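You operate a simulated robot arm through the tools that you are given. There is no shell and no other tool.

The job below is to be done with a simulated robot arm. You get a single attempt, and the scene is never put back.

TASK
Move the blue slider to the repeat on the display, lock it, reset and jog once.
Fine: on the press; the yellow knob frees and locks it; its lamp lights at the mark. Leave the other controls alone. Where these are worked on the way, their far stop is far enough and under half their travel is too little: yellow knob.

It is judged by the outcome, as a careful person would: the job done as asked, and still so three seconds after it is handed in. It fails if anything else is knocked over, pushed out of place, dropped, spilled or broken.

THE ROBOT
A 7-joint arm with a two-finger parallel gripper, fixed in place. Base frame: the origin is at the foot of the arm, x ahead of it, y to its left, z up. Units: mm, degrees, N and s.
Its first joint turns from -166.0 to 166.0 degrees. Payload 4.4 kg.
The TCP is the grasp point between the finger pads, 23 mm short of the fingertips. In the tool frame z runs along the fingers and y along their closing line. Largest opening 94 mm; finger width 38, thickness 10; the body of the gripper, 54 by 96 mm, starts 39 mm behind the TCP.
Orientation is told as [roll, pitch, yaw] about the base's x, y, z axes, in that order, counted from this pose: with the fingers straight down and closing along the base's y, the tool's x points along the base's -x, its y along +y and its z along -z.

THE INTERFACE
- The arm moves only by the tool step_arm. Its argument "commands" is a list of rows, each a list of 2 entries, a list of its own where there are three numbers: the shift along the tool's x, y, z in mm, then the turn, a rotation vector about the tool's x, y, z in degrees. In form: [[[x, y, z], [ax, ay, az]], ...]. A call has 1 to 20 rows; each row shifts and turns the commanded pose from where the row before left it, along the tool's axes as they then stand. "claw" is the closure, from 0 (fully open) to 1 (shut), set as the call begins (left out, the last holds). Each row takes 0.2 s and may step no farther than 50 mm and 8.6 degrees from the row before; otherwise, or with a gripper value out of range, the whole call is refused. A pose out of reach is approached as far as the arm can. The call stops where the force on the tool passes 40 N (or 10 N more than at its start, if that is more) or the arm is blocked; 0.2 s more then pass. Each finger travels about 72 mm/s and halts on what it meets, pressing with about 42 N; the grip force reading is that of the motor and also rises with nothing between the fingers. The clock runs only during rows and for 0.2 s after the last one: add rows that do not move to give the fingers time. It gives the time, the measured TCP pose, the force on the tool (base axes), the opening and the grip force at its end, in the units of the frame above (readings bear some noise), with the torque about the TCP (base axes, N m) and any sound that the robot's microphone picked up.
- Cameras (640 x 400 px; columns grow to the right, rows downward): "scene" is fixed at [51.3, -646.3, 1854.7]; the picture's right is [0.72, -0.69, 0.00], its down [-0.31, -0.32, -0.90] and it looks along [0.62, 0.65, -0.44] (base axes); focal length 329 px, centre (320, 200). "wrist" rides on the gripper at [86, 16, -75] in the tool frame; the picture's right is [-0.18, 0.98, 0.00], its down [-0.58, -0.11, -0.81] and it looks along [-0.79, -0.15, 0.59] (tool axes); focal length 243 px, centre (320, 200). There is no depth. A picture from a camera that has moved, and an enlarged one, comes with that camera's place and axes in the base frame and with its lens. The place of the scene camera against the robot may be out by one fixed shift of up to 18 mm in any direction.
- camera(camera): a new picture of that camera. No time passes.
- zoom(camera, box): a new picture of the part [left, top, right, bottom] of that camera's present view, enlarged. No time passes.
- hand_in(): hands the job in; it is judged then, once.

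Places have to be worked out from the pictures, the camera data and where the tool is seen. Open the gripper and draw the arm clear of the work before you hand the job in, unless the task says otherwise.

The tools are called after "Call:" as name(argument=value, ...) on one line, values as JSON. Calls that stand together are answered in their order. step_arm: Moves the arm, as the interface text tells. Its arguments: {"type":"object","properties":{"commands":{"type":"array","items":{"type":"array"}},"claw":{"type":"number"}},"required":["commands"]} The other tools are called the same way: camera (camera) takes a picture; zoom (camera, box) takes an enlarged picture of a part of a camera's view; hand_in () hands the job in.

At the start:

```text
time_s: 0.0
eef_pos: [679.2, 79.1, 1527.2]
ee_rot: [0.0, 0.1, 0.0]
force: [0.0, 0.8, -0.1]
ft_torque: [0.0, -0.04, -0.02]
finger_gap: 94.0
grasp_force: 0.0
```

scene: 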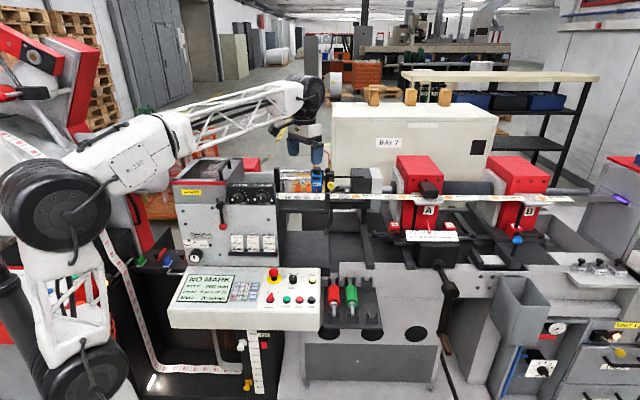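
wrist: 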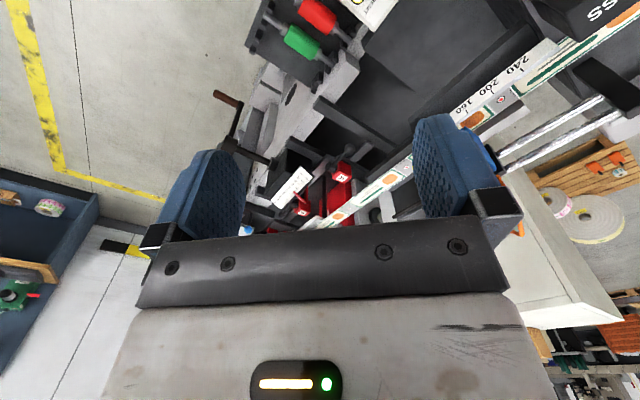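

The scene shows a press line with a display panel, a scale and several controls. I'll zoom in on the display, the panel, and the rail to find the blue slider and the yellow knob.

Call:
zoom(camera="scene", box=[160, 255, 330, 361])

Call:
zoom(camera="scene", box=[270, 150, 400, 231])

Call:
zoom(camera="scene", box=[380, 150, 640, 312])

Call:
zoom(camera="scene", box=[160, 150, 300, 238])

```text
3.76 times, centred on (245, 308) of scene
camera zoom: at [51.3, -646.3, 1854.7], right [0.72, -0.69, 0.0], down [-0.31, -0.32, -0.9], along [0.62, 0.65, -0.44], focal length 1240 px, centre (602, -207)
```

zoom: 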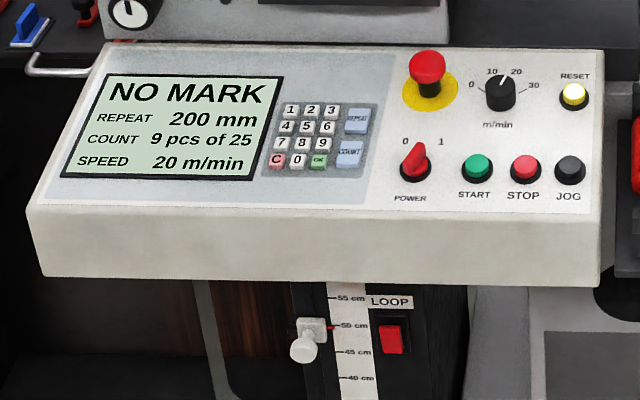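

```text
4.92 times, centred on (335, 190) of scene
camera zoom: at [51.3, -646.3, 1854.7], right [0.72, -0.69, 0.0], down [-0.31, -0.32, -0.9], along [0.62, 0.65, -0.44], focal length 1621 px, centre (246, 247)
```

zoom: 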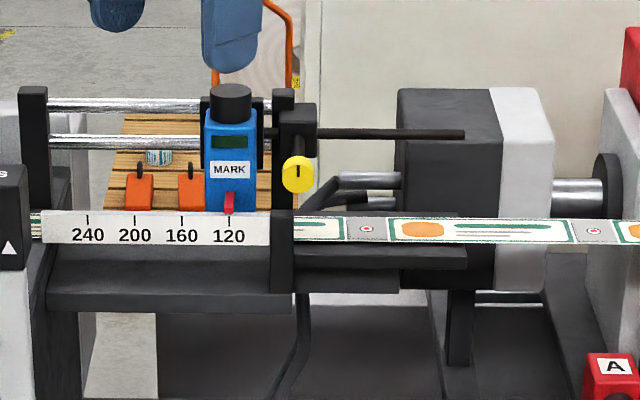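

```text
2.46 times, centred on (510, 231) of scene
camera zoom: at [51.3, -646.3, 1854.7], right [0.72, -0.69, 0.0], down [-0.31, -0.32, -0.9], along [0.62, 0.65, -0.44], focal length 810 px, centre (-148, 124)
```

zoom: 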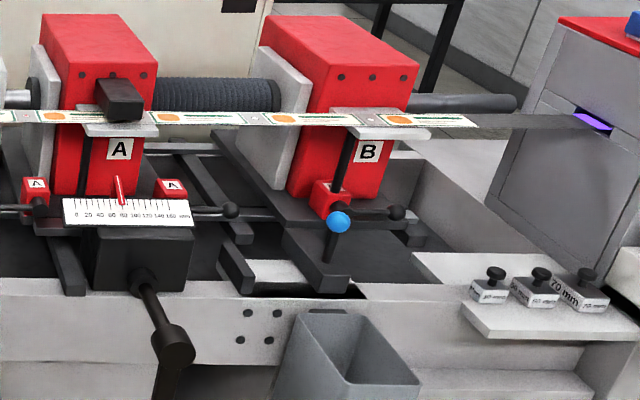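

```text
4.55 times, centred on (230, 194) of scene
camera zoom: at [51.3, -646.3, 1854.7], right [0.72, -0.69, 0.0], down [-0.31, -0.32, -0.9], along [0.62, 0.65, -0.44], focal length 1497 px, centre (729, 227)
```

zoom: 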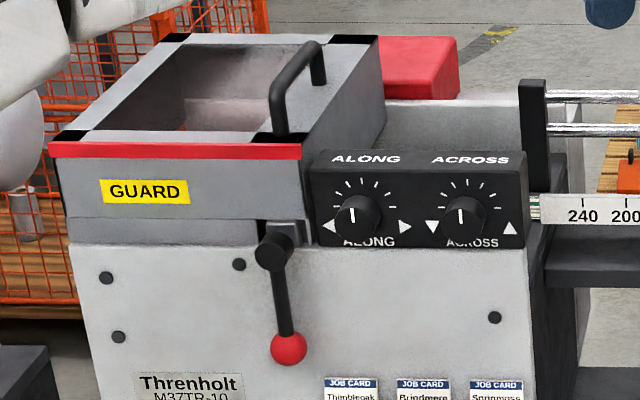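

The display shows REPEAT 200 mm. The blue MARK slider sits near 120 on the scale, and the yellow knob is just to its right. I estimate the 200 mark at about (845, 324, 1268), with the press axis running along (0.72, -0.69). I'll yaw the tool +45° in place so the wrist camera faces the press.

Call:
step_arm(commands=[[[0, 0, 0], [0, 0, -7.5]], [[0, 0, 0], [0, 0, -7.5]], [[0, 0, 0], [0, 0, -7.5]], [[0, 0, 0], [0, 0, -7.5]], [[0, 0, 0], [0, 0, -7.5]], [[0, 0, 0], [0, 0, -7.5]], [[0, 0, 0], [0, 0, 0]]])

Call:
camera(camera="wrist")

```text
time_s: 1.6
eef_pos: [680.4, 79.8, 1527.5]
ee_rot: [-0.1, 0.0, 45.2]
force: [0.2, -0.1, 0.2]
ft_torque: [0.01, -0.03, 0.01]
finger_gap: 94.1
grasp_force: 0.0
```

```text
taken
camera wrist: at [607.6, 29.8, 1600.2], right [-0.57, 0.82, 0.0], down [0.49, 0.34, 0.81], along [0.66, 0.46, -0.59], focal length 243 px, centre (320, 200)
```

wrist: 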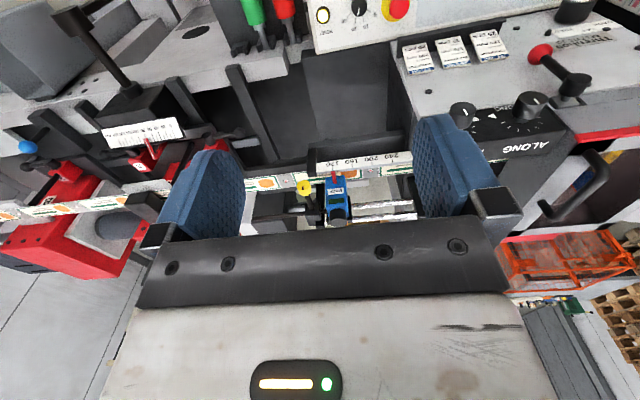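

The slider and yellow knob are now visible between the fingers. I'll zoom in to measure them.

Call:
zoom(camera="wrist", box=[240, 130, 430, 249])

Call:
zoom(camera="wrist", box=[230, 0, 430, 125])

```text
3.36 times, centred on (335, 190) of wrist
camera zoom: at [607.6, 29.8, 1600.2], right [-0.57, 0.82, 0.0], down [0.49, 0.34, 0.81], along [0.66, 0.46, -0.59], focal length 816 px, centre (270, 235)
```

zoom: 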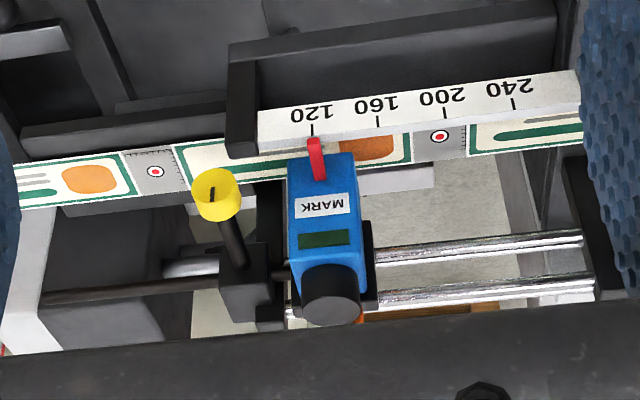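

```text
3.20 times, centred on (330, 62) of wrist
camera zoom: at [607.6, 29.8, 1600.2], right [-0.57, 0.82, 0.0], down [0.49, 0.34, 0.81], along [0.66, 0.46, -0.59], focal length 776 px, centre (288, 640)
```

zoom: 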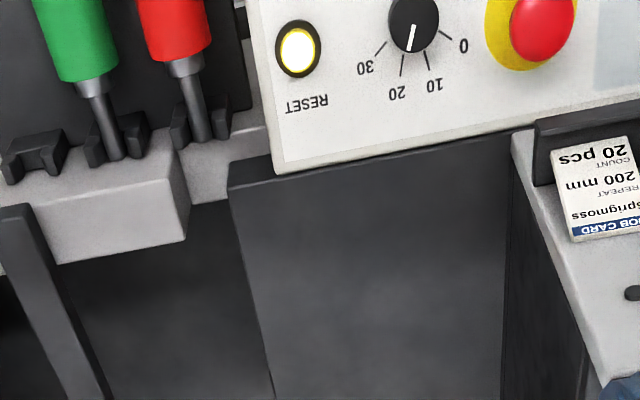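

The wrist and scene rays roughly agree. The 200 tick is near (820, 300, 1275) and the RESET button near (751, 138, 980). To triangulate the slider and knob better, I'll move down into the clear space in front of the scale.

Call:
step_arm(commands=[[[-19.4, -5.3, 44], [0, 0, 0]], [[-19.4, -5.3, 44], [0, 0, 0]], [[-19.4, -5.3, 44], [0, 0, 0]], [[-19.4, -5.3, 44], [0, 0, 0]], [[0, 0, 0], [0, 0, 0]]])

Call:
camera(camera="wrist")

Call:
camera(camera="scene")

```text
time_s: 2.8
eef_pos: [750.7, 114.6, 1352.1]
ee_rot: [0.0, 0.0, 44.9]
force: [0.5, -0.1, -0.3]
ft_torque: [0.01, 0.04, 0.03]
finger_gap: 93.9
grasp_force: 0.1
```

```text
taken
camera wrist: at [678.5, 66.0, 1424.8], right [-0.57, 0.82, 0.0], down [0.49, 0.33, 0.81], along [0.67, 0.46, -0.59], focal length 243 px, centre (320, 200)
```

wrist: 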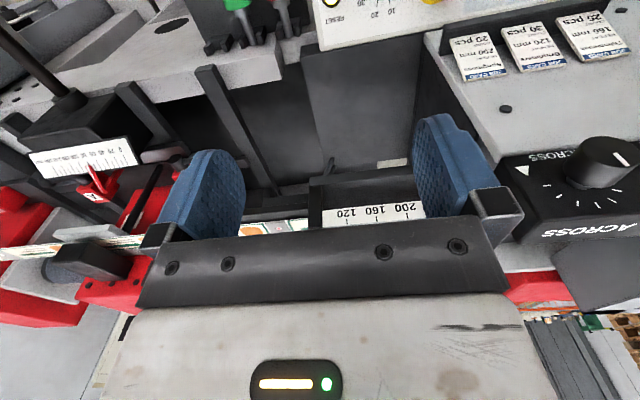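

```text
taken
```

scene: 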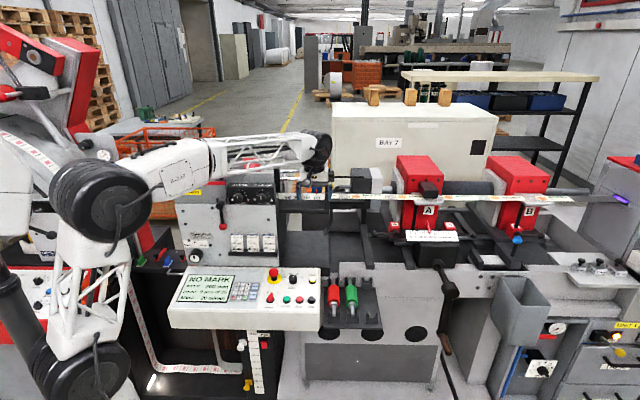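

The gripper body hides the slider from here, but the scale is visible. I'll zoom in on it to triangulate.

Call:
zoom(camera="wrist", box=[300, 180, 440, 267])

```text
4.57 times, centred on (370, 224) of wrist
camera zoom: at [678.5, 66.0, 1424.8], right [-0.57, 0.82, 0.0], down [0.49, 0.33, 0.81], along [0.67, 0.46, -0.59], focal length 1109 px, centre (91, 93)
```

zoom: 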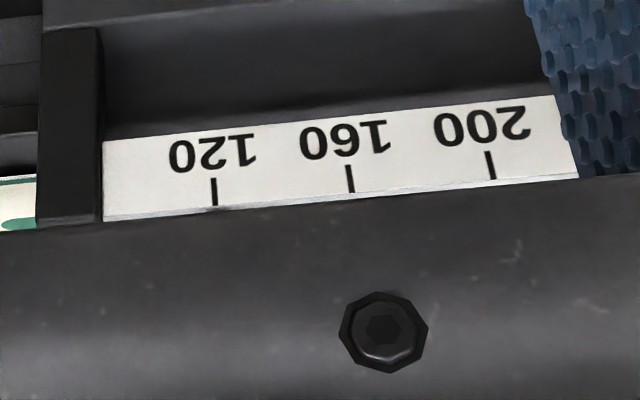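

The two wrist views fix the 200 tick at (838.7, 317.1, 1250.4) and show that the scale is true in mm. The yellow knob's face is near (911, 201, 1313), with a horizontal axis pointing forward. I'll move up and closer to view the slider, knob and lamp.

Call:
step_arm(commands=[[[-15, -0.9, -32], [0, 0, 0]], [[-25, -0.9, -26], [0, 0, 0]], [[-27, -0.9, -20], [0, 0, 0]], [[0, 0, 0], [0, 0, 0]]])

Call:
camera(camera="wrist")

Call:
zoom(camera="wrist", box=[230, 110, 430, 235])

```text
time_s: 3.8
eef_pos: [798.2, 165.4, 1430.9]
ee_rot: [0.1, 0.0, 45.1]
force: [-0.1, 0.6, 1.2]
ft_torque: [-0.01, -0.01, 0.0]
finger_gap: 93.9
grasp_force: 0.1
```

```text
taken
camera wrist: at [725.9, 116.2, 1503.9], right [-0.57, 0.82, 0.0], down [0.49, 0.33, 0.81], along [0.66, 0.46, -0.59], focal length 243 px, centre (320, 200)
```

wrist: 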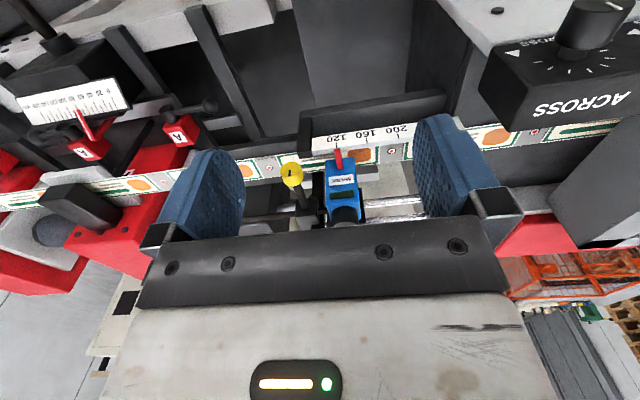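

```text
3.20 times, centred on (330, 172) of wrist
camera zoom: at [725.9, 116.2, 1503.9], right [-0.57, 0.82, 0.0], down [0.49, 0.33, 0.81], along [0.66, 0.46, -0.59], focal length 776 px, centre (288, 288)
```

zoom: 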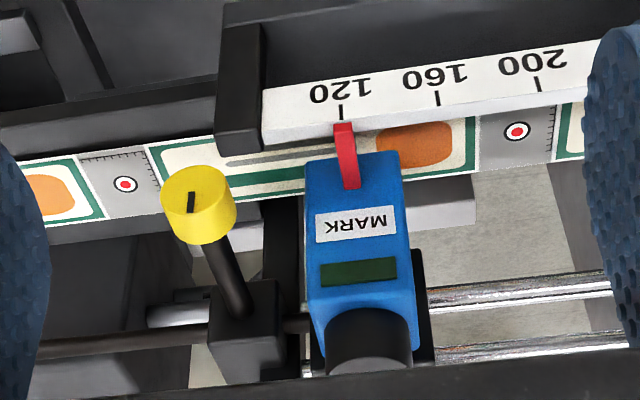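

The pointer is at 120, and the knob sits about 30 mm in front of the scale on a horizontal stalk. Next I'll tip the tool so its fingers point horizontally into the press (−90° about tool y). There is free air here for that.

Call:
step_arm(commands=[[[0, 0, 0], [0, -8.2, 0]], [[0, 0, 0], [0, -8.2, 0]], [[0, 0, 0], [0, -8.2, 0]], [[0, 0, 0], [0, -8.2, 0]], [[0, 0, 0], [0, -8.2, 0]], [[0, 0, 0], [0, -8.2, 0]], [[0, 0, 0], [0, -8.2, 0]], [[0, 0, 0], [0, -8.2, 0]], [[0, 0, 0], [0, -8.2, 0]], [[0, 0, 0], [0, -8.2, 0]], [[0, 0, 0], [0, -8.0, 0]], [[0, 0, 0], [0, 0, 0]]])

Call:
camera(camera="wrist")

Call:
camera(camera="scene")

```text
time_s: 6.4
eef_pos: [798.8, 163.4, 1427.8]
ee_rot: [-156.7, -90.0, -158.2]
force: [1.3, -0.1, -0.3]
ft_torque: [-0.03, 0.03, -0.02]
finger_gap: 94.1
grasp_force: 0.1
```

```text
taken
camera wrist: at [734.1, 122.4, 1341.1], right [-0.7, 0.69, 0.18], down [-0.49, -0.65, 0.58], along [0.52, 0.31, 0.79], focal length 243 px, centre (320, 200)
```

wrist: 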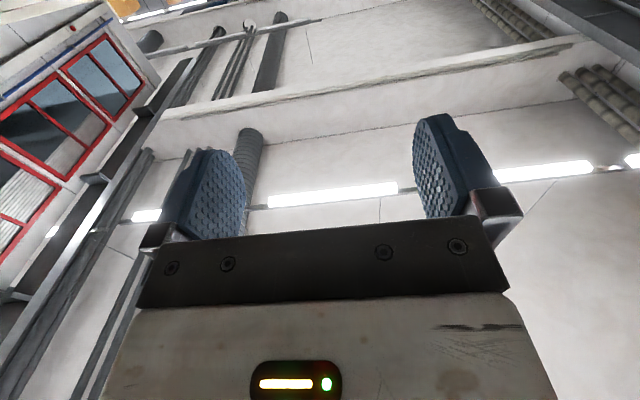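

```text
taken
```

scene: 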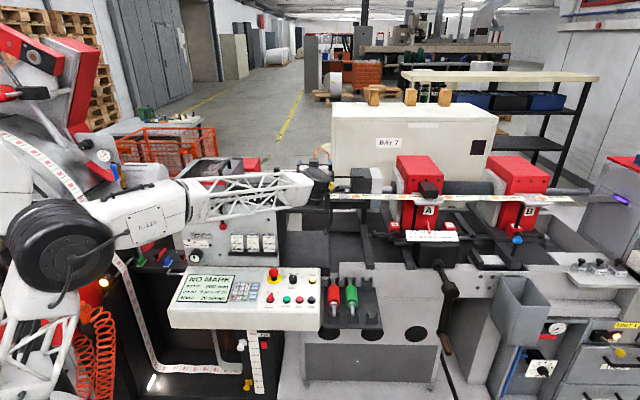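

The tool is now horizontal, pointing along (0.705, 0.709, 0). The camera is below it and only sees the ceiling. I'll roll +90° about the tool axis so the fingers straddle the knob top and bottom, with the camera looking from the left. That also leaves room for the unscrewing turn.

Call:
step_arm(commands=[[[0, 0, 0], [0, 0, 8.2]], [[0, 0, 0], [0, 0, 8.2]], [[0, 0, 0], [0, 0, 8.2]], [[0, 0, 0], [0, 0, 8.2]], [[0, 0, 0], [0, 0, 8.2]], [[0, 0, 0], [0, 0, 8.2]], [[0, 0, 0], [0, 0, 8.2]], [[0, 0, 0], [0, 0, 8.2]], [[0, 0, 0], [0, 0, 8.2]], [[0, 0, 0], [0, 0, 8.2]], [[0, 0, 0], [0, 0, 8.0]], [[0, 0, 0], [0, 0, 0]]])

Call:
camera(camera="wrist")

Call:
camera(camera="scene")

```text
time_s: 9.0
eef_pos: [798.9, 163.4, 1429.7]
ee_rot: [90.0, 0.1, -44.9]
force: [0.1, 0.3, -0.2]
ft_torque: [0.0, 0.01, 0.04]
finger_gap: 94.0
grasp_force: 0.1
```

```text
taken
camera wrist: at [684.9, 172.8, 1444.9], right [0.13, -0.13, 0.98], down [-0.16, -0.98, -0.11], along [0.98, -0.14, -0.15], focal length 243 px, centre (320, 200)
```

wrist: 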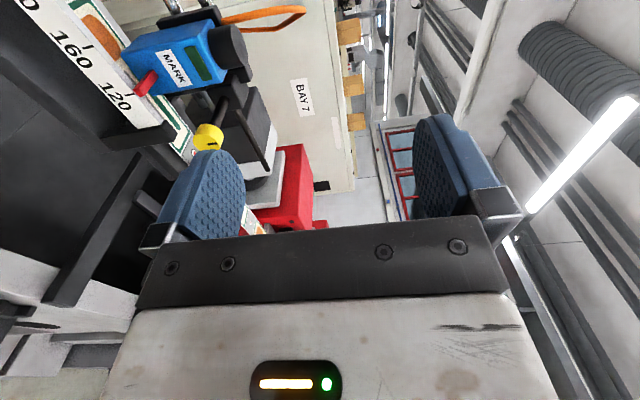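

```text
taken
```

scene: 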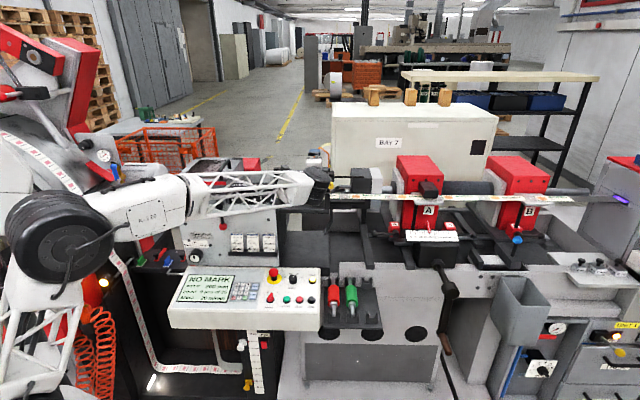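

This view shows the slider and knob from the left front, with picture-right pointing up. I'll zoom in for precise coordinates.

Call:
zoom(camera="wrist", box=[20, 0, 260, 150])

Call:
zoom(camera="wrist", box=[160, 60, 288, 140])

```text
2.67 times, centred on (140, 75) of wrist
camera zoom: at [684.9, 172.8, 1444.9], right [0.13, -0.13, 0.98], down [-0.16, -0.98, -0.11], along [0.98, -0.14, -0.15], focal length 647 px, centre (800, 533)
```

zoom: 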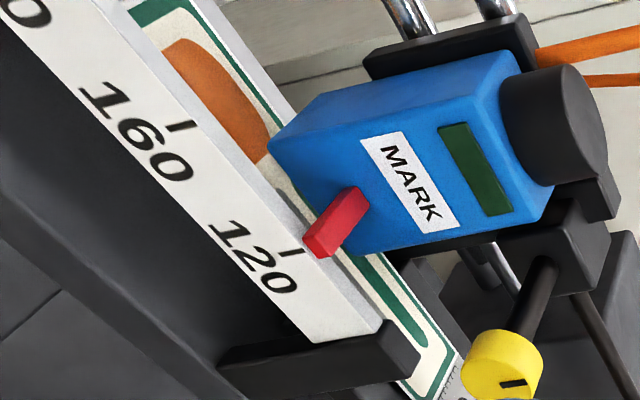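

```text
5.00 times, centred on (224, 100) of wrist
camera zoom: at [684.9, 172.8, 1444.9], right [0.13, -0.13, 0.98], down [-0.16, -0.98, -0.11], along [0.98, -0.14, -0.15], focal length 1213 px, centre (800, 700)
```

zoom: 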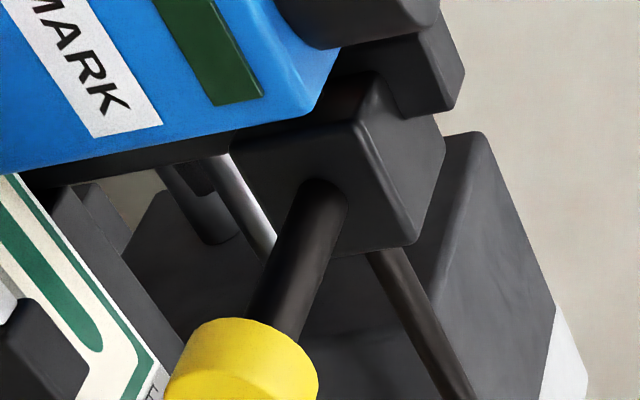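

Triangulating from two views puts the knob face near (923, 208, 1307), about 26 mm across. Its stalk runs back roughly 88 mm to the block. I'll narrow the fingers to about 50 mm and move to a point 80 mm in front of the knob for a closer look.

Call:
step_arm(commands=[[[-14.1, -30.7, 9.8], [0, 0, 0]], [[-14.1, -30.7, 9.8], [0, 0, 0]], [[-14.1, -30.7, 9.8], [0, 0, 0]], [[-14.1, -30.7, 9.8], [0, 0, 0]], [[0, 0, 0], [0, 0, 0]]], claw=0.47)

Call:
camera(camera="wrist")

Call:
zoom(camera="scene", box=[260, 140, 420, 240])

```text
time_s: 10.2
eef_pos: [863.8, 148.8, 1305.9]
ee_rot: [90.1, 0.0, -45.0]
force: [0.5, 0.7, 0.6]
ft_torque: [0.03, 0.04, 0.01]
finger_gap: 49.8
grasp_force: 0.1
```

```text
taken
camera wrist: at [750.2, 158.5, 1320.8], right [0.13, -0.13, 0.98], down [-0.16, -0.98, -0.11], along [0.98, -0.14, -0.15], focal length 243 px, centre (320, 200)
```

wrist: 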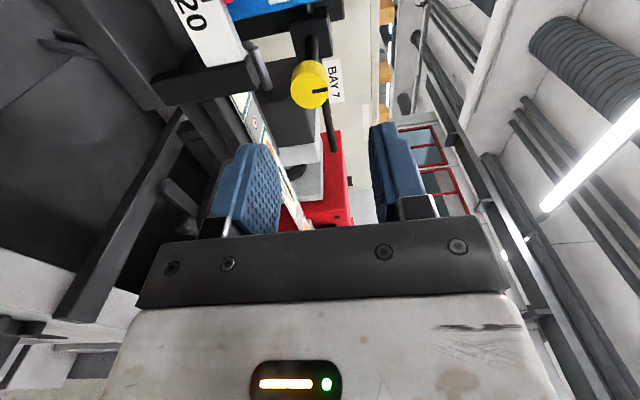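

```text
4.00 times, centred on (340, 190) of scene
camera zoom: at [51.3, -646.3, 1854.7], right [0.72, -0.69, 0.0], down [-0.31, -0.32, -0.9], along [0.62, 0.65, -0.44], focal length 1317 px, centre (240, 240)
```

zoom: 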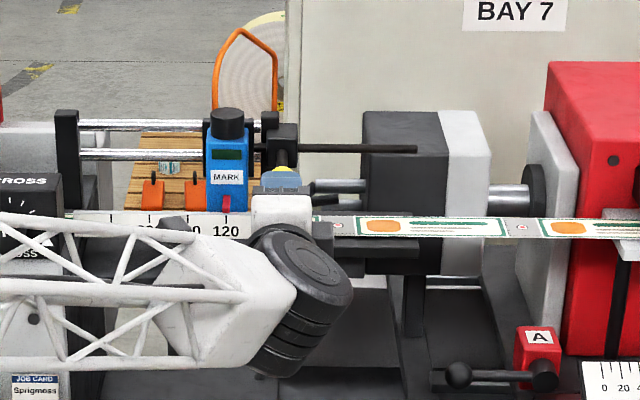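

The knob is centred nicely between the fingers. I'll zoom in to refine its position.

Call:
zoom(camera="wrist", box=[250, 20, 378, 100])

Call:
zoom(camera="wrist", box=[180, 50, 436, 210])

```text
5.00 times, centred on (314, 60) of wrist
camera zoom: at [750.2, 158.5, 1320.8], right [0.13, -0.13, 0.98], down [-0.16, -0.98, -0.11], along [0.98, -0.14, -0.15], focal length 1213 px, centre (350, 900)
```

zoom: 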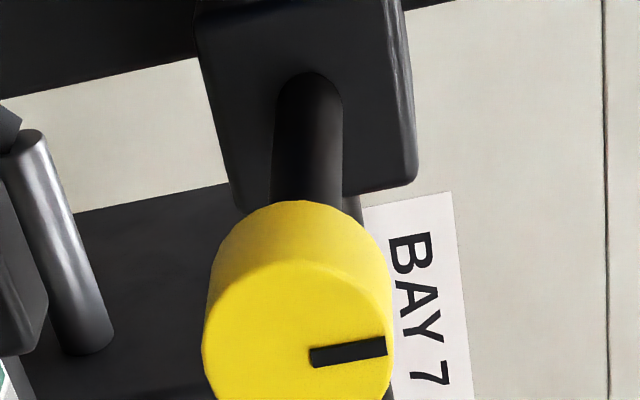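

```text
2.50 times, centred on (308, 130) of wrist
camera zoom: at [750.2, 158.5, 1320.8], right [0.13, -0.13, 0.98], down [-0.16, -0.98, -0.11], along [0.98, -0.14, -0.15], focal length 606 px, centre (350, 375)
```

zoom: 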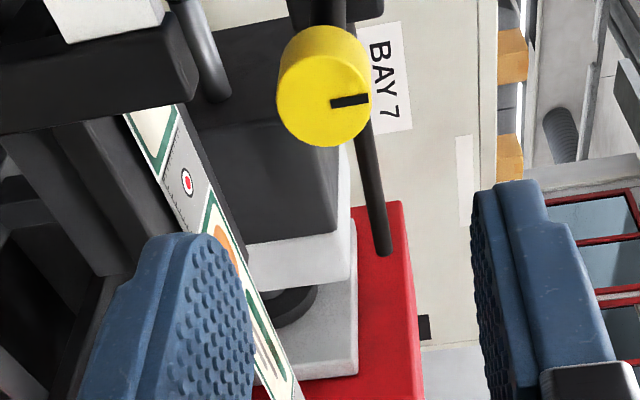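

Using the closer view, the knob face centre is (929.5, 210, 1296), 26 mm in diameter and about 17 mm thick, with its pointer at 12 o'clock. I'll align laterally, narrow to 36 mm to clear the bracket below, and advance partway.

Call:
step_arm(commands=[[[-3.2, -9.6, 0], [0, 0, 0]], [[0, 0, 25], [0, 0, 0]], [[0, 0, 20], [0, 0, 0]], [[0, 0, 0], [0, 0, 0]]], claw=0.617)

Call:
zoom(camera="wrist", box=[180, 50, 436, 210])

Call:
zoom(camera="scene", box=[290, 155, 370, 205])

```text
time_s: 11.2
eef_pos: [897.0, 182.1, 1296.5]
ee_rot: [90.0, 0.0, -44.9]
force: [1.0, 0.6, -0.4]
ft_torque: [-0.01, -0.01, -0.03]
finger_gap: 35.9
grasp_force: 0.1
```

```text
2.50 times, centred on (308, 130) of wrist
camera zoom: at [783.6, 190.8, 1312.7], right [0.13, -0.13, 0.98], down [-0.16, -0.98, -0.11], along [0.98, -0.14, -0.15], focal length 606 px, centre (350, 375)
```

zoom: 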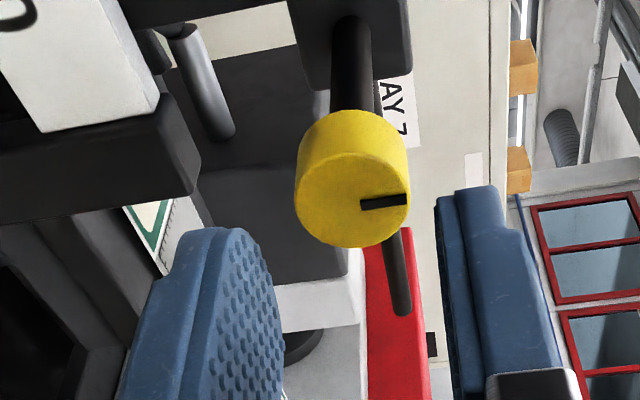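

```text
8.00 times, centred on (330, 180) of scene
camera zoom: at [51.3, -646.3, 1854.7], right [0.72, -0.69, 0.0], down [-0.31, -0.32, -0.9], along [0.62, 0.65, -0.44], focal length 2634 px, centre (240, 360)
```

zoom: 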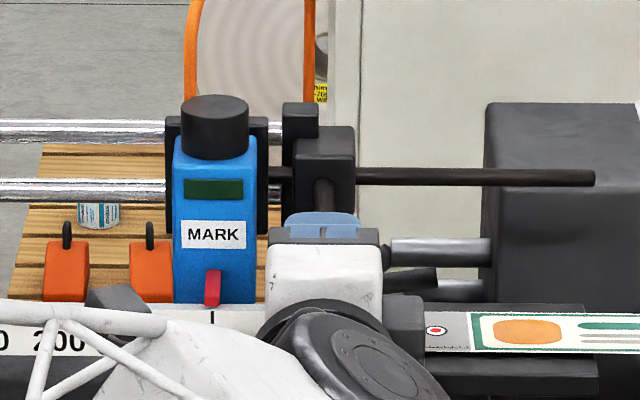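

The projection confirms the knob is centred vertically and about 2.5 mm to the right of the tool axis. The face is about 40 mm ahead. I'll correct sideways and advance 39 mm so the pads straddle it.

Call:
step_arm(commands=[[[-2.5, 0, 13], [0, 0, 0]], [[0, 0, 13], [0, 0, 0]], [[0, 0, 13], [0, 0, 0]], [[0, 0, 0], [0, 0, 0]]])

Call:
zoom(camera="wrist", box=[180, 80, 436, 240])

Call:
zoom(camera="scene", box=[290, 155, 370, 205])

```text
time_s: 12.2
eef_pos: [929.0, 208.0, 1296.7]
ee_rot: [90.0, 0.0, -44.9]
force: [-0.7, -0.5, -0.4]
ft_torque: [0.02, 0.02, -0.01]
finger_gap: 36.0
grasp_force: 0.2
```

```text
2.50 times, centred on (308, 160) of wrist
camera zoom: at [814.9, 216.3, 1312.2], right [0.13, -0.13, 0.98], down [-0.16, -0.98, -0.11], along [0.98, -0.14, -0.15], focal length 606 px, centre (350, 300)
```

zoom: 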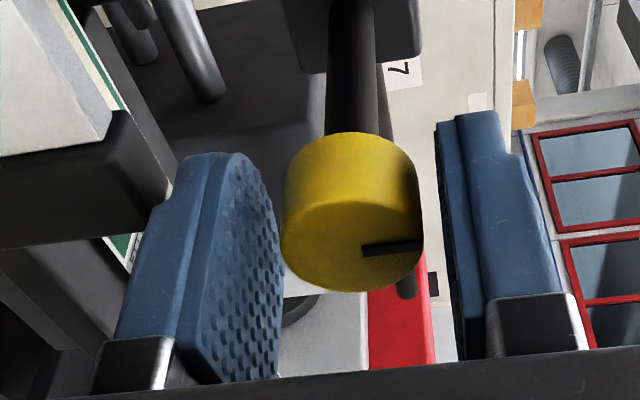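

```text
8.00 times, centred on (330, 180) of scene
camera zoom: at [51.3, -646.3, 1854.7], right [0.72, -0.69, 0.0], down [-0.31, -0.32, -0.9], along [0.62, 0.65, -0.44], focal length 2634 px, centre (240, 360)
```

zoom: 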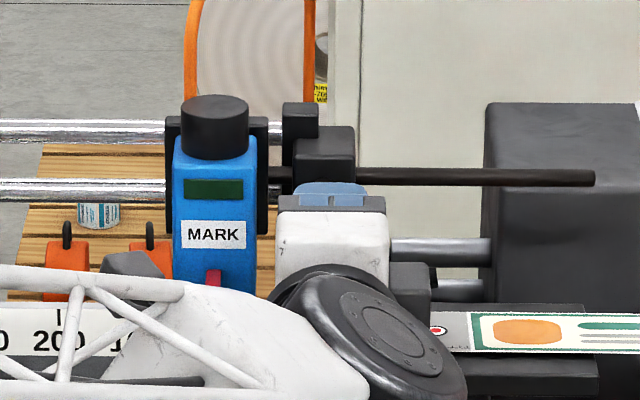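

The knob is between the pads and aligned with the tool axis. I'll close the gripper on it and check the forces.

Call:
step_arm(commands=[[[0, 0, 0], [0, 0, 0]], [[0, 0, 0], [0, 0, 0]], [[0, 0, 0], [0, 0, 0]]], claw=1.0)

Call:
zoom(camera="wrist", box=[180, 80, 436, 240])

```text
time_s: 13.0
eef_pos: [928.8, 207.4, 1296.7]
ee_rot: [90.0, 0.0, -44.9]
force: [11.2, 7.2, 10.6]
ft_torque: [-0.03, 0.07, -0.43]
finger_gap: 26.6
grasp_force: 45.4
```

```text
2.50 times, centred on (308, 160) of wrist
camera zoom: at [814.9, 216.3, 1312.9], right [0.13, -0.13, 0.98], down [-0.16, -0.98, -0.11], along [0.98, -0.14, -0.15], focal length 606 px, centre (350, 300)
```

zoom: 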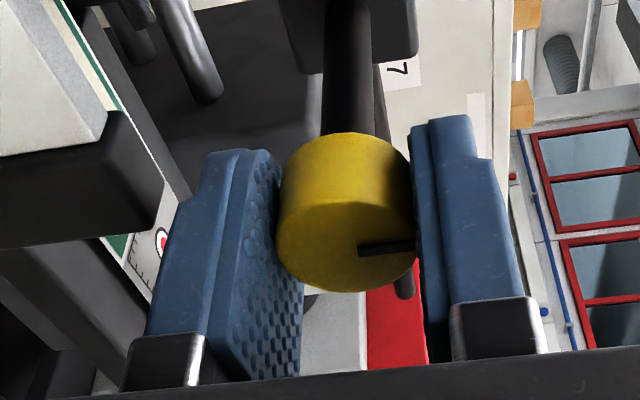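

It's gripped at 26.6 mm. The pointer is up, so I'll try a small counter-clockwise turn (loosening, negative about tool z) and check torque and sound.

Call:
step_arm(commands=[[[0, 0, 0], [0, 0, -4]], [[0, 0, 0], [0, 0, -4]], [[0, 0, 0], [0, 0, -4]], [[0, 0, 0], [0, 0, 0]]])

Call:
zoom(camera="wrist", box=[180, 80, 436, 240])

```text
time_s: 14.0
eef_pos: [928.4, 206.7, 1298.6]
ee_rot: [90.1, -12.2, -45.0]
force: [-7.0, 0.2, 19.3]
ft_torque: [0.31, -0.17, -1.11]
finger_gap: 26.7
grasp_force: 45.0
```

```text
2.50 times, centred on (308, 160) of wrist
camera zoom: at [813.8, 217.3, 1295.0], right [-0.02, 0.02, 1.0], down [-0.15, -0.99, 0.01], along [0.99, -0.15, 0.02], focal length 606 px, centre (350, 300)
```

zoom: 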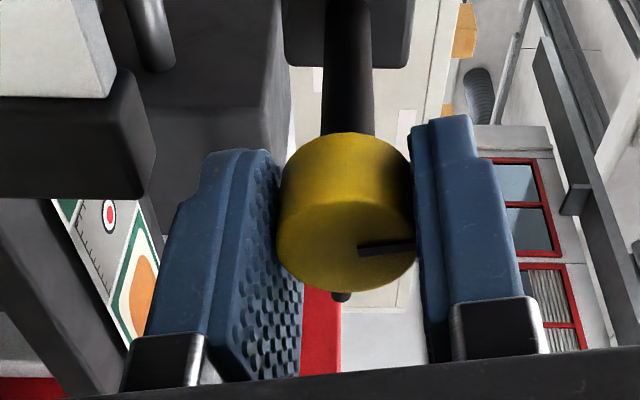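

The pointer stayed fixed relative to the fingers, so the knob is turning with the gripper. There is a slight upward force of 19 N, so I'll nudge up 1.5 mm to relieve it and keep turning.

Call:
step_arm(commands=[[[0.5, 1.5, 0], [0, 0, -4]], [[0, 0, 0], [0, 0, -6]], [[0, 0, 0], [0, 0, -6]], [[0, 0, 0], [0, 0, 0]]])

Call:
zoom(camera="wrist", box=[180, 80, 436, 240])

```text
time_s: 15.0
eef_pos: [928.5, 207.1, 1299.2]
ee_rot: [90.0, -28.1, -44.9]
force: [-19.2, -11.2, 16.6]
ft_torque: [-0.24, 0.31, 0.9]
finger_gap: 26.7
grasp_force: 45.2
```

```text
2.50 times, centred on (308, 160) of wrist
camera zoom: at [816.5, 214.7, 1271.6], right [-0.21, 0.21, 0.95], down [-0.17, -0.97, 0.18], along [0.96, -0.12, 0.24], focal length 606 px, centre (350, 300)
```

zoom: 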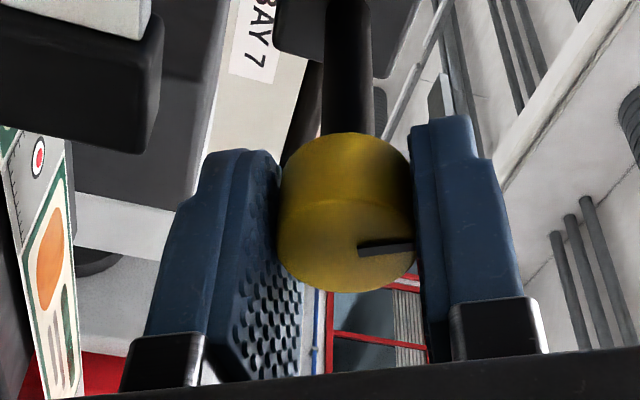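

The knob is still turning with the fingers, now 28° in total. I'll relieve the small up and back forces again and keep going.

Call:
step_arm(commands=[[[-0.3, 1.5, -1], [0, 0, -5]], [[0, 0, 0], [0, 0, -6]], [[0, 0, 0], [0, 0, -6]], [[0, 0, 0], [0, 0, 0]]])

Call:
zoom(camera="wrist", box=[180, 80, 436, 240])

```text
time_s: 16.0
eef_pos: [927.9, 208.3, 1300.5]
ee_rot: [90.0, -45.1, -45.0]
force: [22.1, 16.7, 11.3]
ft_torque: [0.24, -0.2, -0.36]
finger_gap: 26.6
grasp_force: 45.1
```

```text
2.50 times, centred on (308, 160) of wrist
camera zoom: at [823.9, 206.9, 1248.8], right [-0.4, 0.4, 0.82], down [-0.22, -0.92, 0.33], along [0.89, -0.05, 0.46], focal length 606 px, centre (350, 300)
```

zoom: 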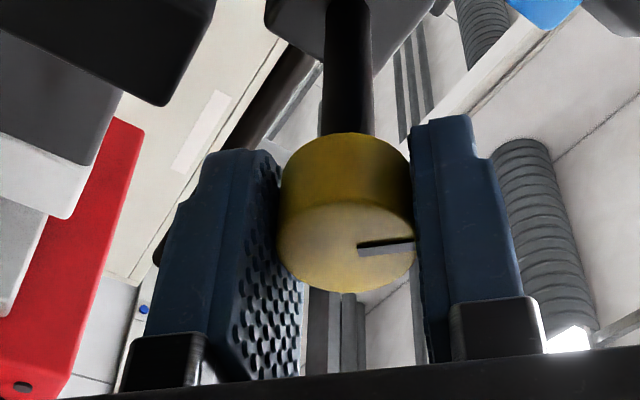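

It's turning freely at 45° so far. I'll correct the axial offset by half a millimetre and continue.

Call:
step_arm(commands=[[[-0.6, 0.6, 0.5], [0, 0, -5]], [[0, 0, 0], [0, 0, -6]], [[0, 0, 0], [0, 0, -6]], [[0, 0, 0], [0, 0, 0]]])

Call:
zoom(camera="wrist", box=[180, 80, 436, 240])

```text
time_s: 17.0
eef_pos: [926.5, 207.5, 1299.3]
ee_rot: [90.0, -62.0, -44.9]
force: [-27.9, -5.0, 0.4]
ft_torque: [-0.48, 0.48, 0.52]
finger_gap: 26.5
grasp_force: 44.6
```

```text
2.50 times, centred on (308, 160) of wrist
camera zoom: at [835.9, 194.7, 1230.1], right [-0.55, 0.55, 0.62], down [-0.31, -0.83, 0.46], along [0.77, 0.06, 0.63], focal length 606 px, centre (350, 300)
```

zoom: 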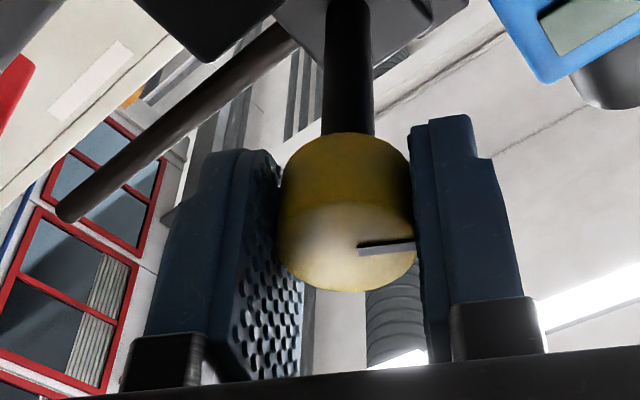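

It's at 62° with no stop yet. I'll relieve the side load and continue.

Call:
step_arm(commands=[[[0.4, 0.7, -0.4], [0, 0, -5]], [[0, 0, 0], [0, 0, -6]], [[0, 0, 0], [0, 0, -6]], [[0, 0, 0], [0, 0, 0]]])

Call:
zoom(camera="wrist", box=[180, 80, 436, 240])

```text
time_s: 18.0
eef_pos: [926.5, 207.7, 1300.5]
ee_rot: [89.9, -79.1, -44.8]
force: [21.8, 18.4, 5.8]
ft_torque: [0.19, -0.22, -0.2]
finger_gap: 26.5
grasp_force: 44.8
```

```text
2.50 times, centred on (308, 160) of wrist
camera zoom: at [851.4, 179.2, 1217.3], right [-0.66, 0.66, 0.37], down [-0.42, -0.72, 0.55], along [0.63, 0.21, 0.75], focal length 606 px, centre (350, 300)
```

zoom: 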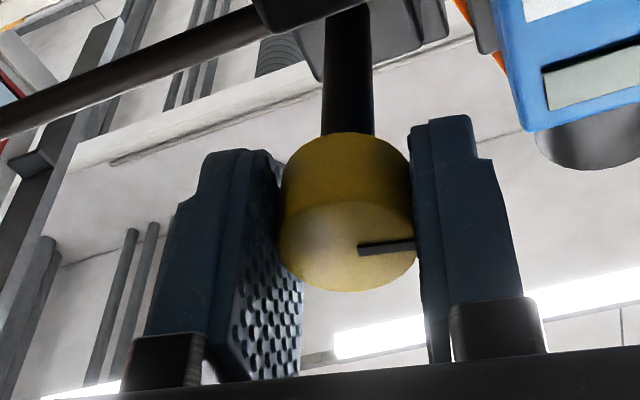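

It's at 79° and still turning with no stop. I'll continue with a small axial correction.

Call:
step_arm(commands=[[[0, 0.3, 0.3], [0, 0, -5]], [[0, 0, 0], [0, 0, -6]], [[0, 0, 0], [0, 0, -6]], [[0, 0, 0], [0, 0, 0]]])

Call:
zoom(camera="wrist", box=[180, 80, 436, 240])

```text
time_s: 19.1
eef_pos: [926.2, 208.0, 1301.1]
ee_rot: [-90.5, -83.8, 135.6]
force: [-21.4, -0.9, 0.0]
ft_torque: [0.21, 0.34, -0.12]
finger_gap: 26.9
grasp_force: 45.4
stopped in row 4: the force on the tool passed its limit at 41 N (the readings are from after the stop); the commanded pose is now the measured one
```

```text
2.50 times, centred on (308, 160) of wrist
camera zoom: at [868.7, 161.4, 1212.0], right [-0.71, 0.7, 0.08], down [-0.54, -0.6, 0.59], along [0.46, 0.37, 0.8], focal length 606 px, centre (350, 300)
```

zoom: 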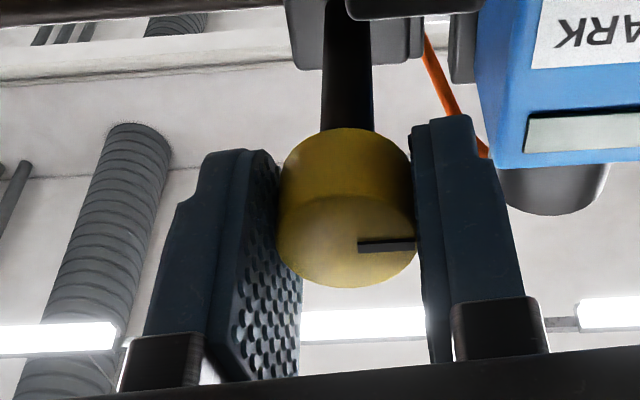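

The force limit tripped at about 96°. The axial torque is now 0.39 N·m, so this may be the stop. I'll relieve the load and test a few more degrees.

Call:
step_arm(commands=[[[0, 0.5, -0.2], [0, 0, 0]], [[0, 0, 0], [0, 0, -2]], [[0, 0, 0], [0, 0, -2]], [[0, 0, 0], [0, 0, -2]], [[0, 0, 0], [0, 0, 0]]])

Call:
zoom(camera="wrist", box=[180, 80, 436, 240])

```text
time_s: 20.3
eef_pos: [925.3, 209.7, 1299.7]
ee_rot: [-90.2, -77.8, 135.3]
force: [-34.0, 5.5, 0.7]
ft_torque: [0.03, 0.47, -0.14]
finger_gap: 26.9
grasp_force: 44.8
```

```text
2.50 times, centred on (308, 160) of wrist
camera zoom: at [875.0, 155.1, 1211.5], right [-0.71, 0.71, -0.03], down [-0.58, -0.56, 0.59], along [0.4, 0.43, 0.81], focal length 606 px, centre (350, 300)
```

zoom: 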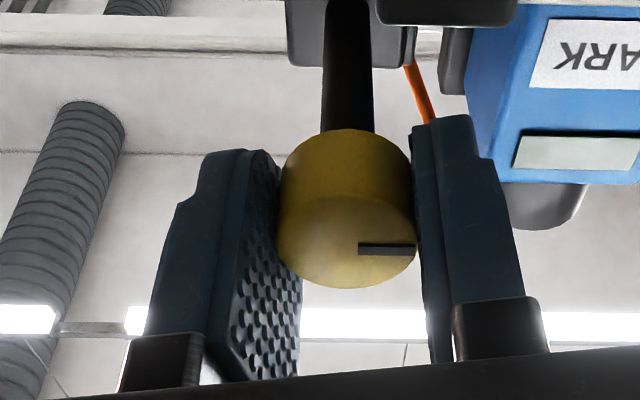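

The pointer has rotated about 8° relative to the fingers since the 79° picture. That means the knob hit its stop near 90° and the pads began to slip, so it's fully unlocked. I'll open slightly and back straight off.

Call:
step_arm(commands=[[[0, 0, 0], [0, 0, 0]], [[0, 0, 0], [0, 0, 0]]], claw=0.6)

Call:
zoom(camera="wrist", box=[180, 80, 436, 240])

```text
time_s: 20.9
eef_pos: [926.5, 209.2, 1299.8]
ee_rot: [-90.1, -77.8, 135.2]
force: [-0.9, -0.1, -0.8]
ft_torque: [0.02, -0.04, 0.02]
finger_gap: 37.3
grasp_force: 0.0
```

```text
2.50 times, centred on (308, 160) of wrist
camera zoom: at [875.7, 154.9, 1211.0], right [-0.71, 0.71, -0.03], down [-0.58, -0.56, 0.59], along [0.4, 0.43, 0.81], focal length 606 px, centre (350, 300)
```

zoom: 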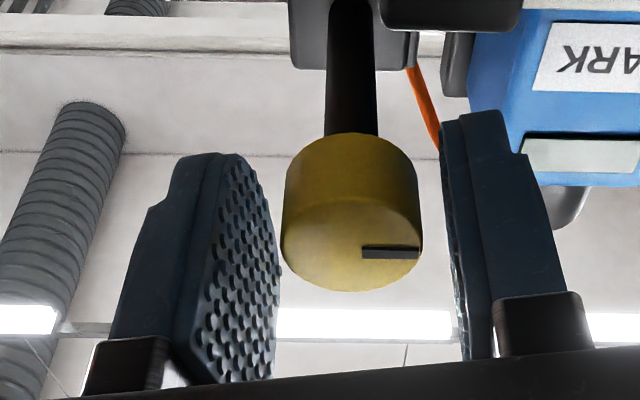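

Forces are zero and the knob is free. Its axis is about (926.5, 209, 1300). I'll retreat straight back 55 mm, straighten the roll, and open the fingers to about 56 mm.

Call:
step_arm(commands=[[[0, 0, -15], [0, 0, 0]], [[0, 0, -20], [0, 0, 0]], [[0, 0, -20], [0, 0, 0]], [[0, 0, 0], [0, 0, 6.1]], [[0, 0, 0], [0, 0, 6.1]], [[0, 0, 0], [0, 0, 0]]])

Call:
camera(camera="wrist")

Call:
zoom(camera="scene", box=[270, 150, 390, 225])

```text
time_s: 22.3
eef_pos: [887.9, 169.1, 1301.0]
ee_rot: [105.1, -89.9, -59.9]
force: [-0.5, -0.5, 0.2]
ft_torque: [-0.01, 0.02, -0.02]
finger_gap: 37.7
grasp_force: 0.0
```

```text
taken
camera wrist: at [824.1, 128.7, 1212.9], right [-0.7, 0.69, 0.19], down [-0.49, -0.65, 0.58], along [0.52, 0.31, 0.79], focal length 243 px, centre (320, 200)
```

wrist: 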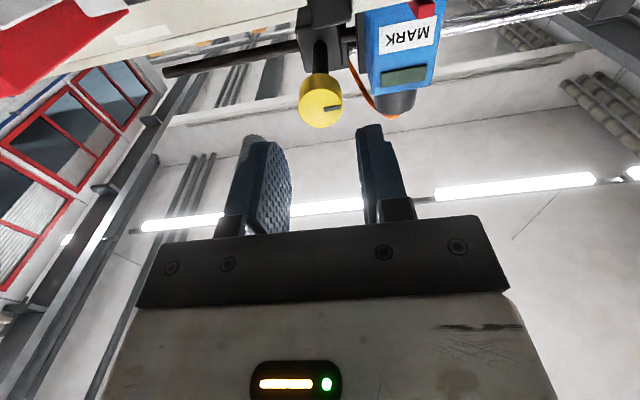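

```text
5.33 times, centred on (330, 188) of scene
camera zoom: at [51.3, -646.3, 1854.7], right [0.72, -0.69, 0.0], down [-0.31, -0.32, -0.9], along [0.62, 0.65, -0.44], focal length 1756 px, centre (267, 267)
```

zoom: 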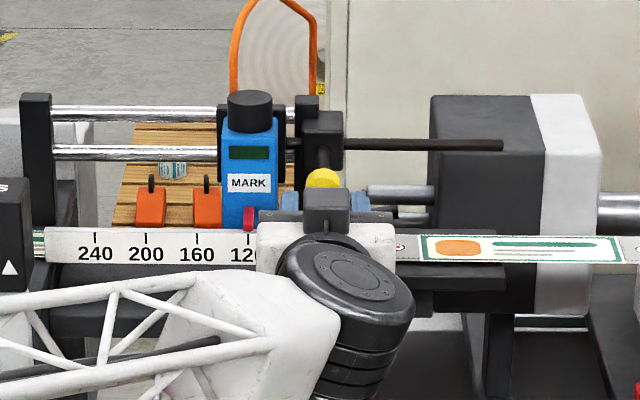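

The pointer now points left at 9 o'clock, so the clamp has been turned to its far stop. Next I'll move left 61 mm to line up in front of the slider, at U≈78 (scale ≈122), with the fingers open about 60 mm.

Call:
step_arm(commands=[[[0, 20.5, 0], [0, 0, 0]], [[0, 20.5, 0], [0, 0, 0]], [[0, 20.4, 0], [0, 0, 0]], [[0, 0, 0], [0, 0, 0]]], claw=0.362)

Call:
camera(camera="wrist")

Call:
zoom(camera="scene", box=[270, 150, 390, 225])

```text
time_s: 23.3
eef_pos: [843.3, 213.4, 1300.6]
ee_rot: [105.3, -89.8, -60.1]
force: [1.2, 0.4, 0.0]
ft_torque: [0.0, -0.02, -0.01]
finger_gap: 60.1
grasp_force: 0.0
```

```text
taken
camera wrist: at [780.1, 173.3, 1213.4], right [-0.7, 0.69, 0.19], down [-0.49, -0.65, 0.58], along [0.52, 0.31, 0.79], focal length 243 px, centre (320, 200)
```

wrist: 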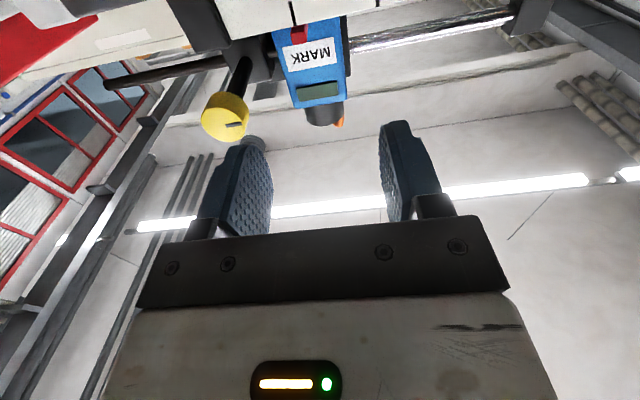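

```text
5.33 times, centred on (330, 188) of scene
camera zoom: at [51.3, -646.3, 1854.7], right [0.72, -0.69, 0.0], down [-0.31, -0.32, -0.9], along [0.62, 0.65, -0.44], focal length 1756 px, centre (267, 267)
```

zoom: 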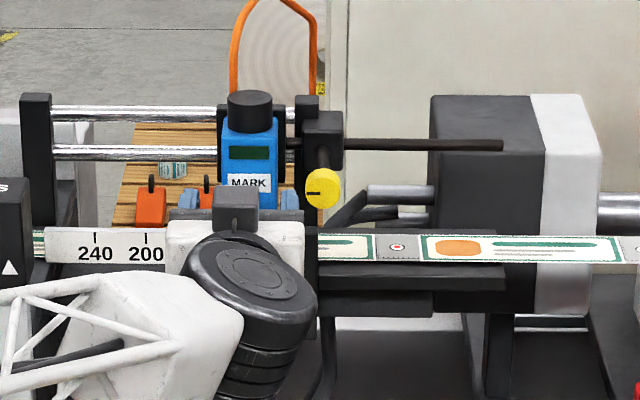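

The slider is between and ahead of the fingers. I'll zoom in for the lateral check.

Call:
zoom(camera="wrist", box=[190, 0, 446, 160])

```text
2.50 times, centred on (318, 80) of wrist
camera zoom: at [780.1, 173.3, 1213.4], right [-0.7, 0.69, 0.19], down [-0.49, -0.65, 0.58], along [0.52, 0.31, 0.79], focal length 606 px, centre (325, 500)
```

zoom: 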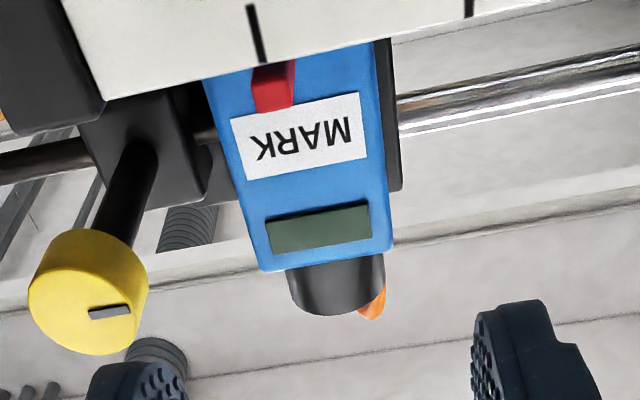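

The blue body's front face spans U≈59–97 (38 mm wide) and z≈1260–1312, with its face near m≈832. I'm centred at U≈76.6. I'll drop 5 mm and advance 79 mm so the pads straddle the body.

Call:
step_arm(commands=[[[5, 0, 20], [0, 0, 0]], [[0, 0, 20], [0, 0, 0]], [[0, 0, 20], [0, 0, 0]], [[0, 0, 0], [0, 0, 0]]])

Call:
zoom(camera="wrist", box=[190, 40, 446, 200])

Call:
zoom(camera="scene", box=[270, 150, 390, 225])

```text
time_s: 24.3
eef_pos: [887.3, 258.8, 1297.5]
ee_rot: [112.0, -89.8, -66.7]
force: [0.8, -0.5, -0.1]
ft_torque: [-0.02, 0.03, 0.0]
finger_gap: 60.0
grasp_force: 0.0
```

```text
2.50 times, centred on (318, 120) of wrist
camera zoom: at [823.9, 217.9, 1210.3], right [-0.7, 0.69, 0.19], down [-0.49, -0.65, 0.58], along [0.52, 0.31, 0.79], focal length 606 px, centre (325, 400)
```

zoom: 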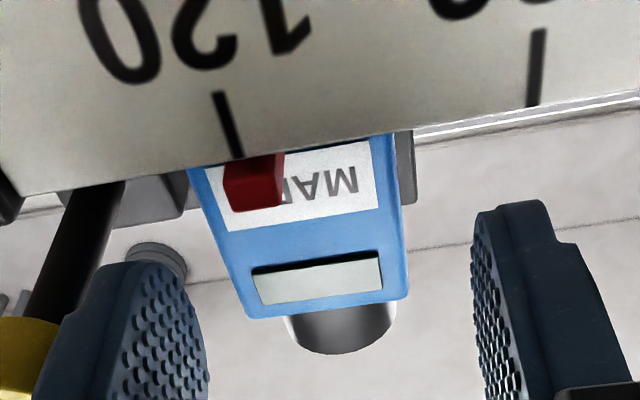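

```text
5.33 times, centred on (330, 188) of scene
camera zoom: at [51.3, -646.3, 1854.7], right [0.72, -0.69, 0.0], down [-0.31, -0.32, -0.9], along [0.62, 0.65, -0.44], focal length 1756 px, centre (267, 267)
```

zoom: 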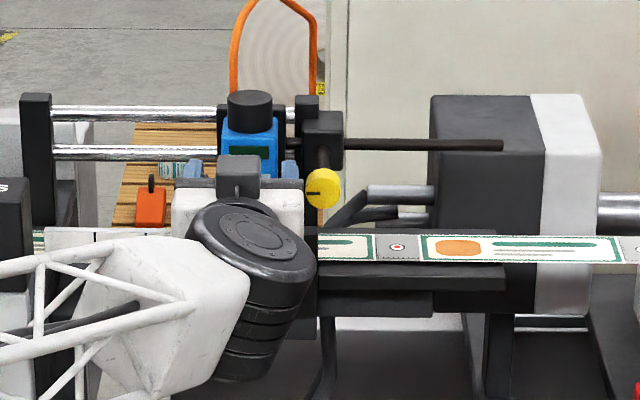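

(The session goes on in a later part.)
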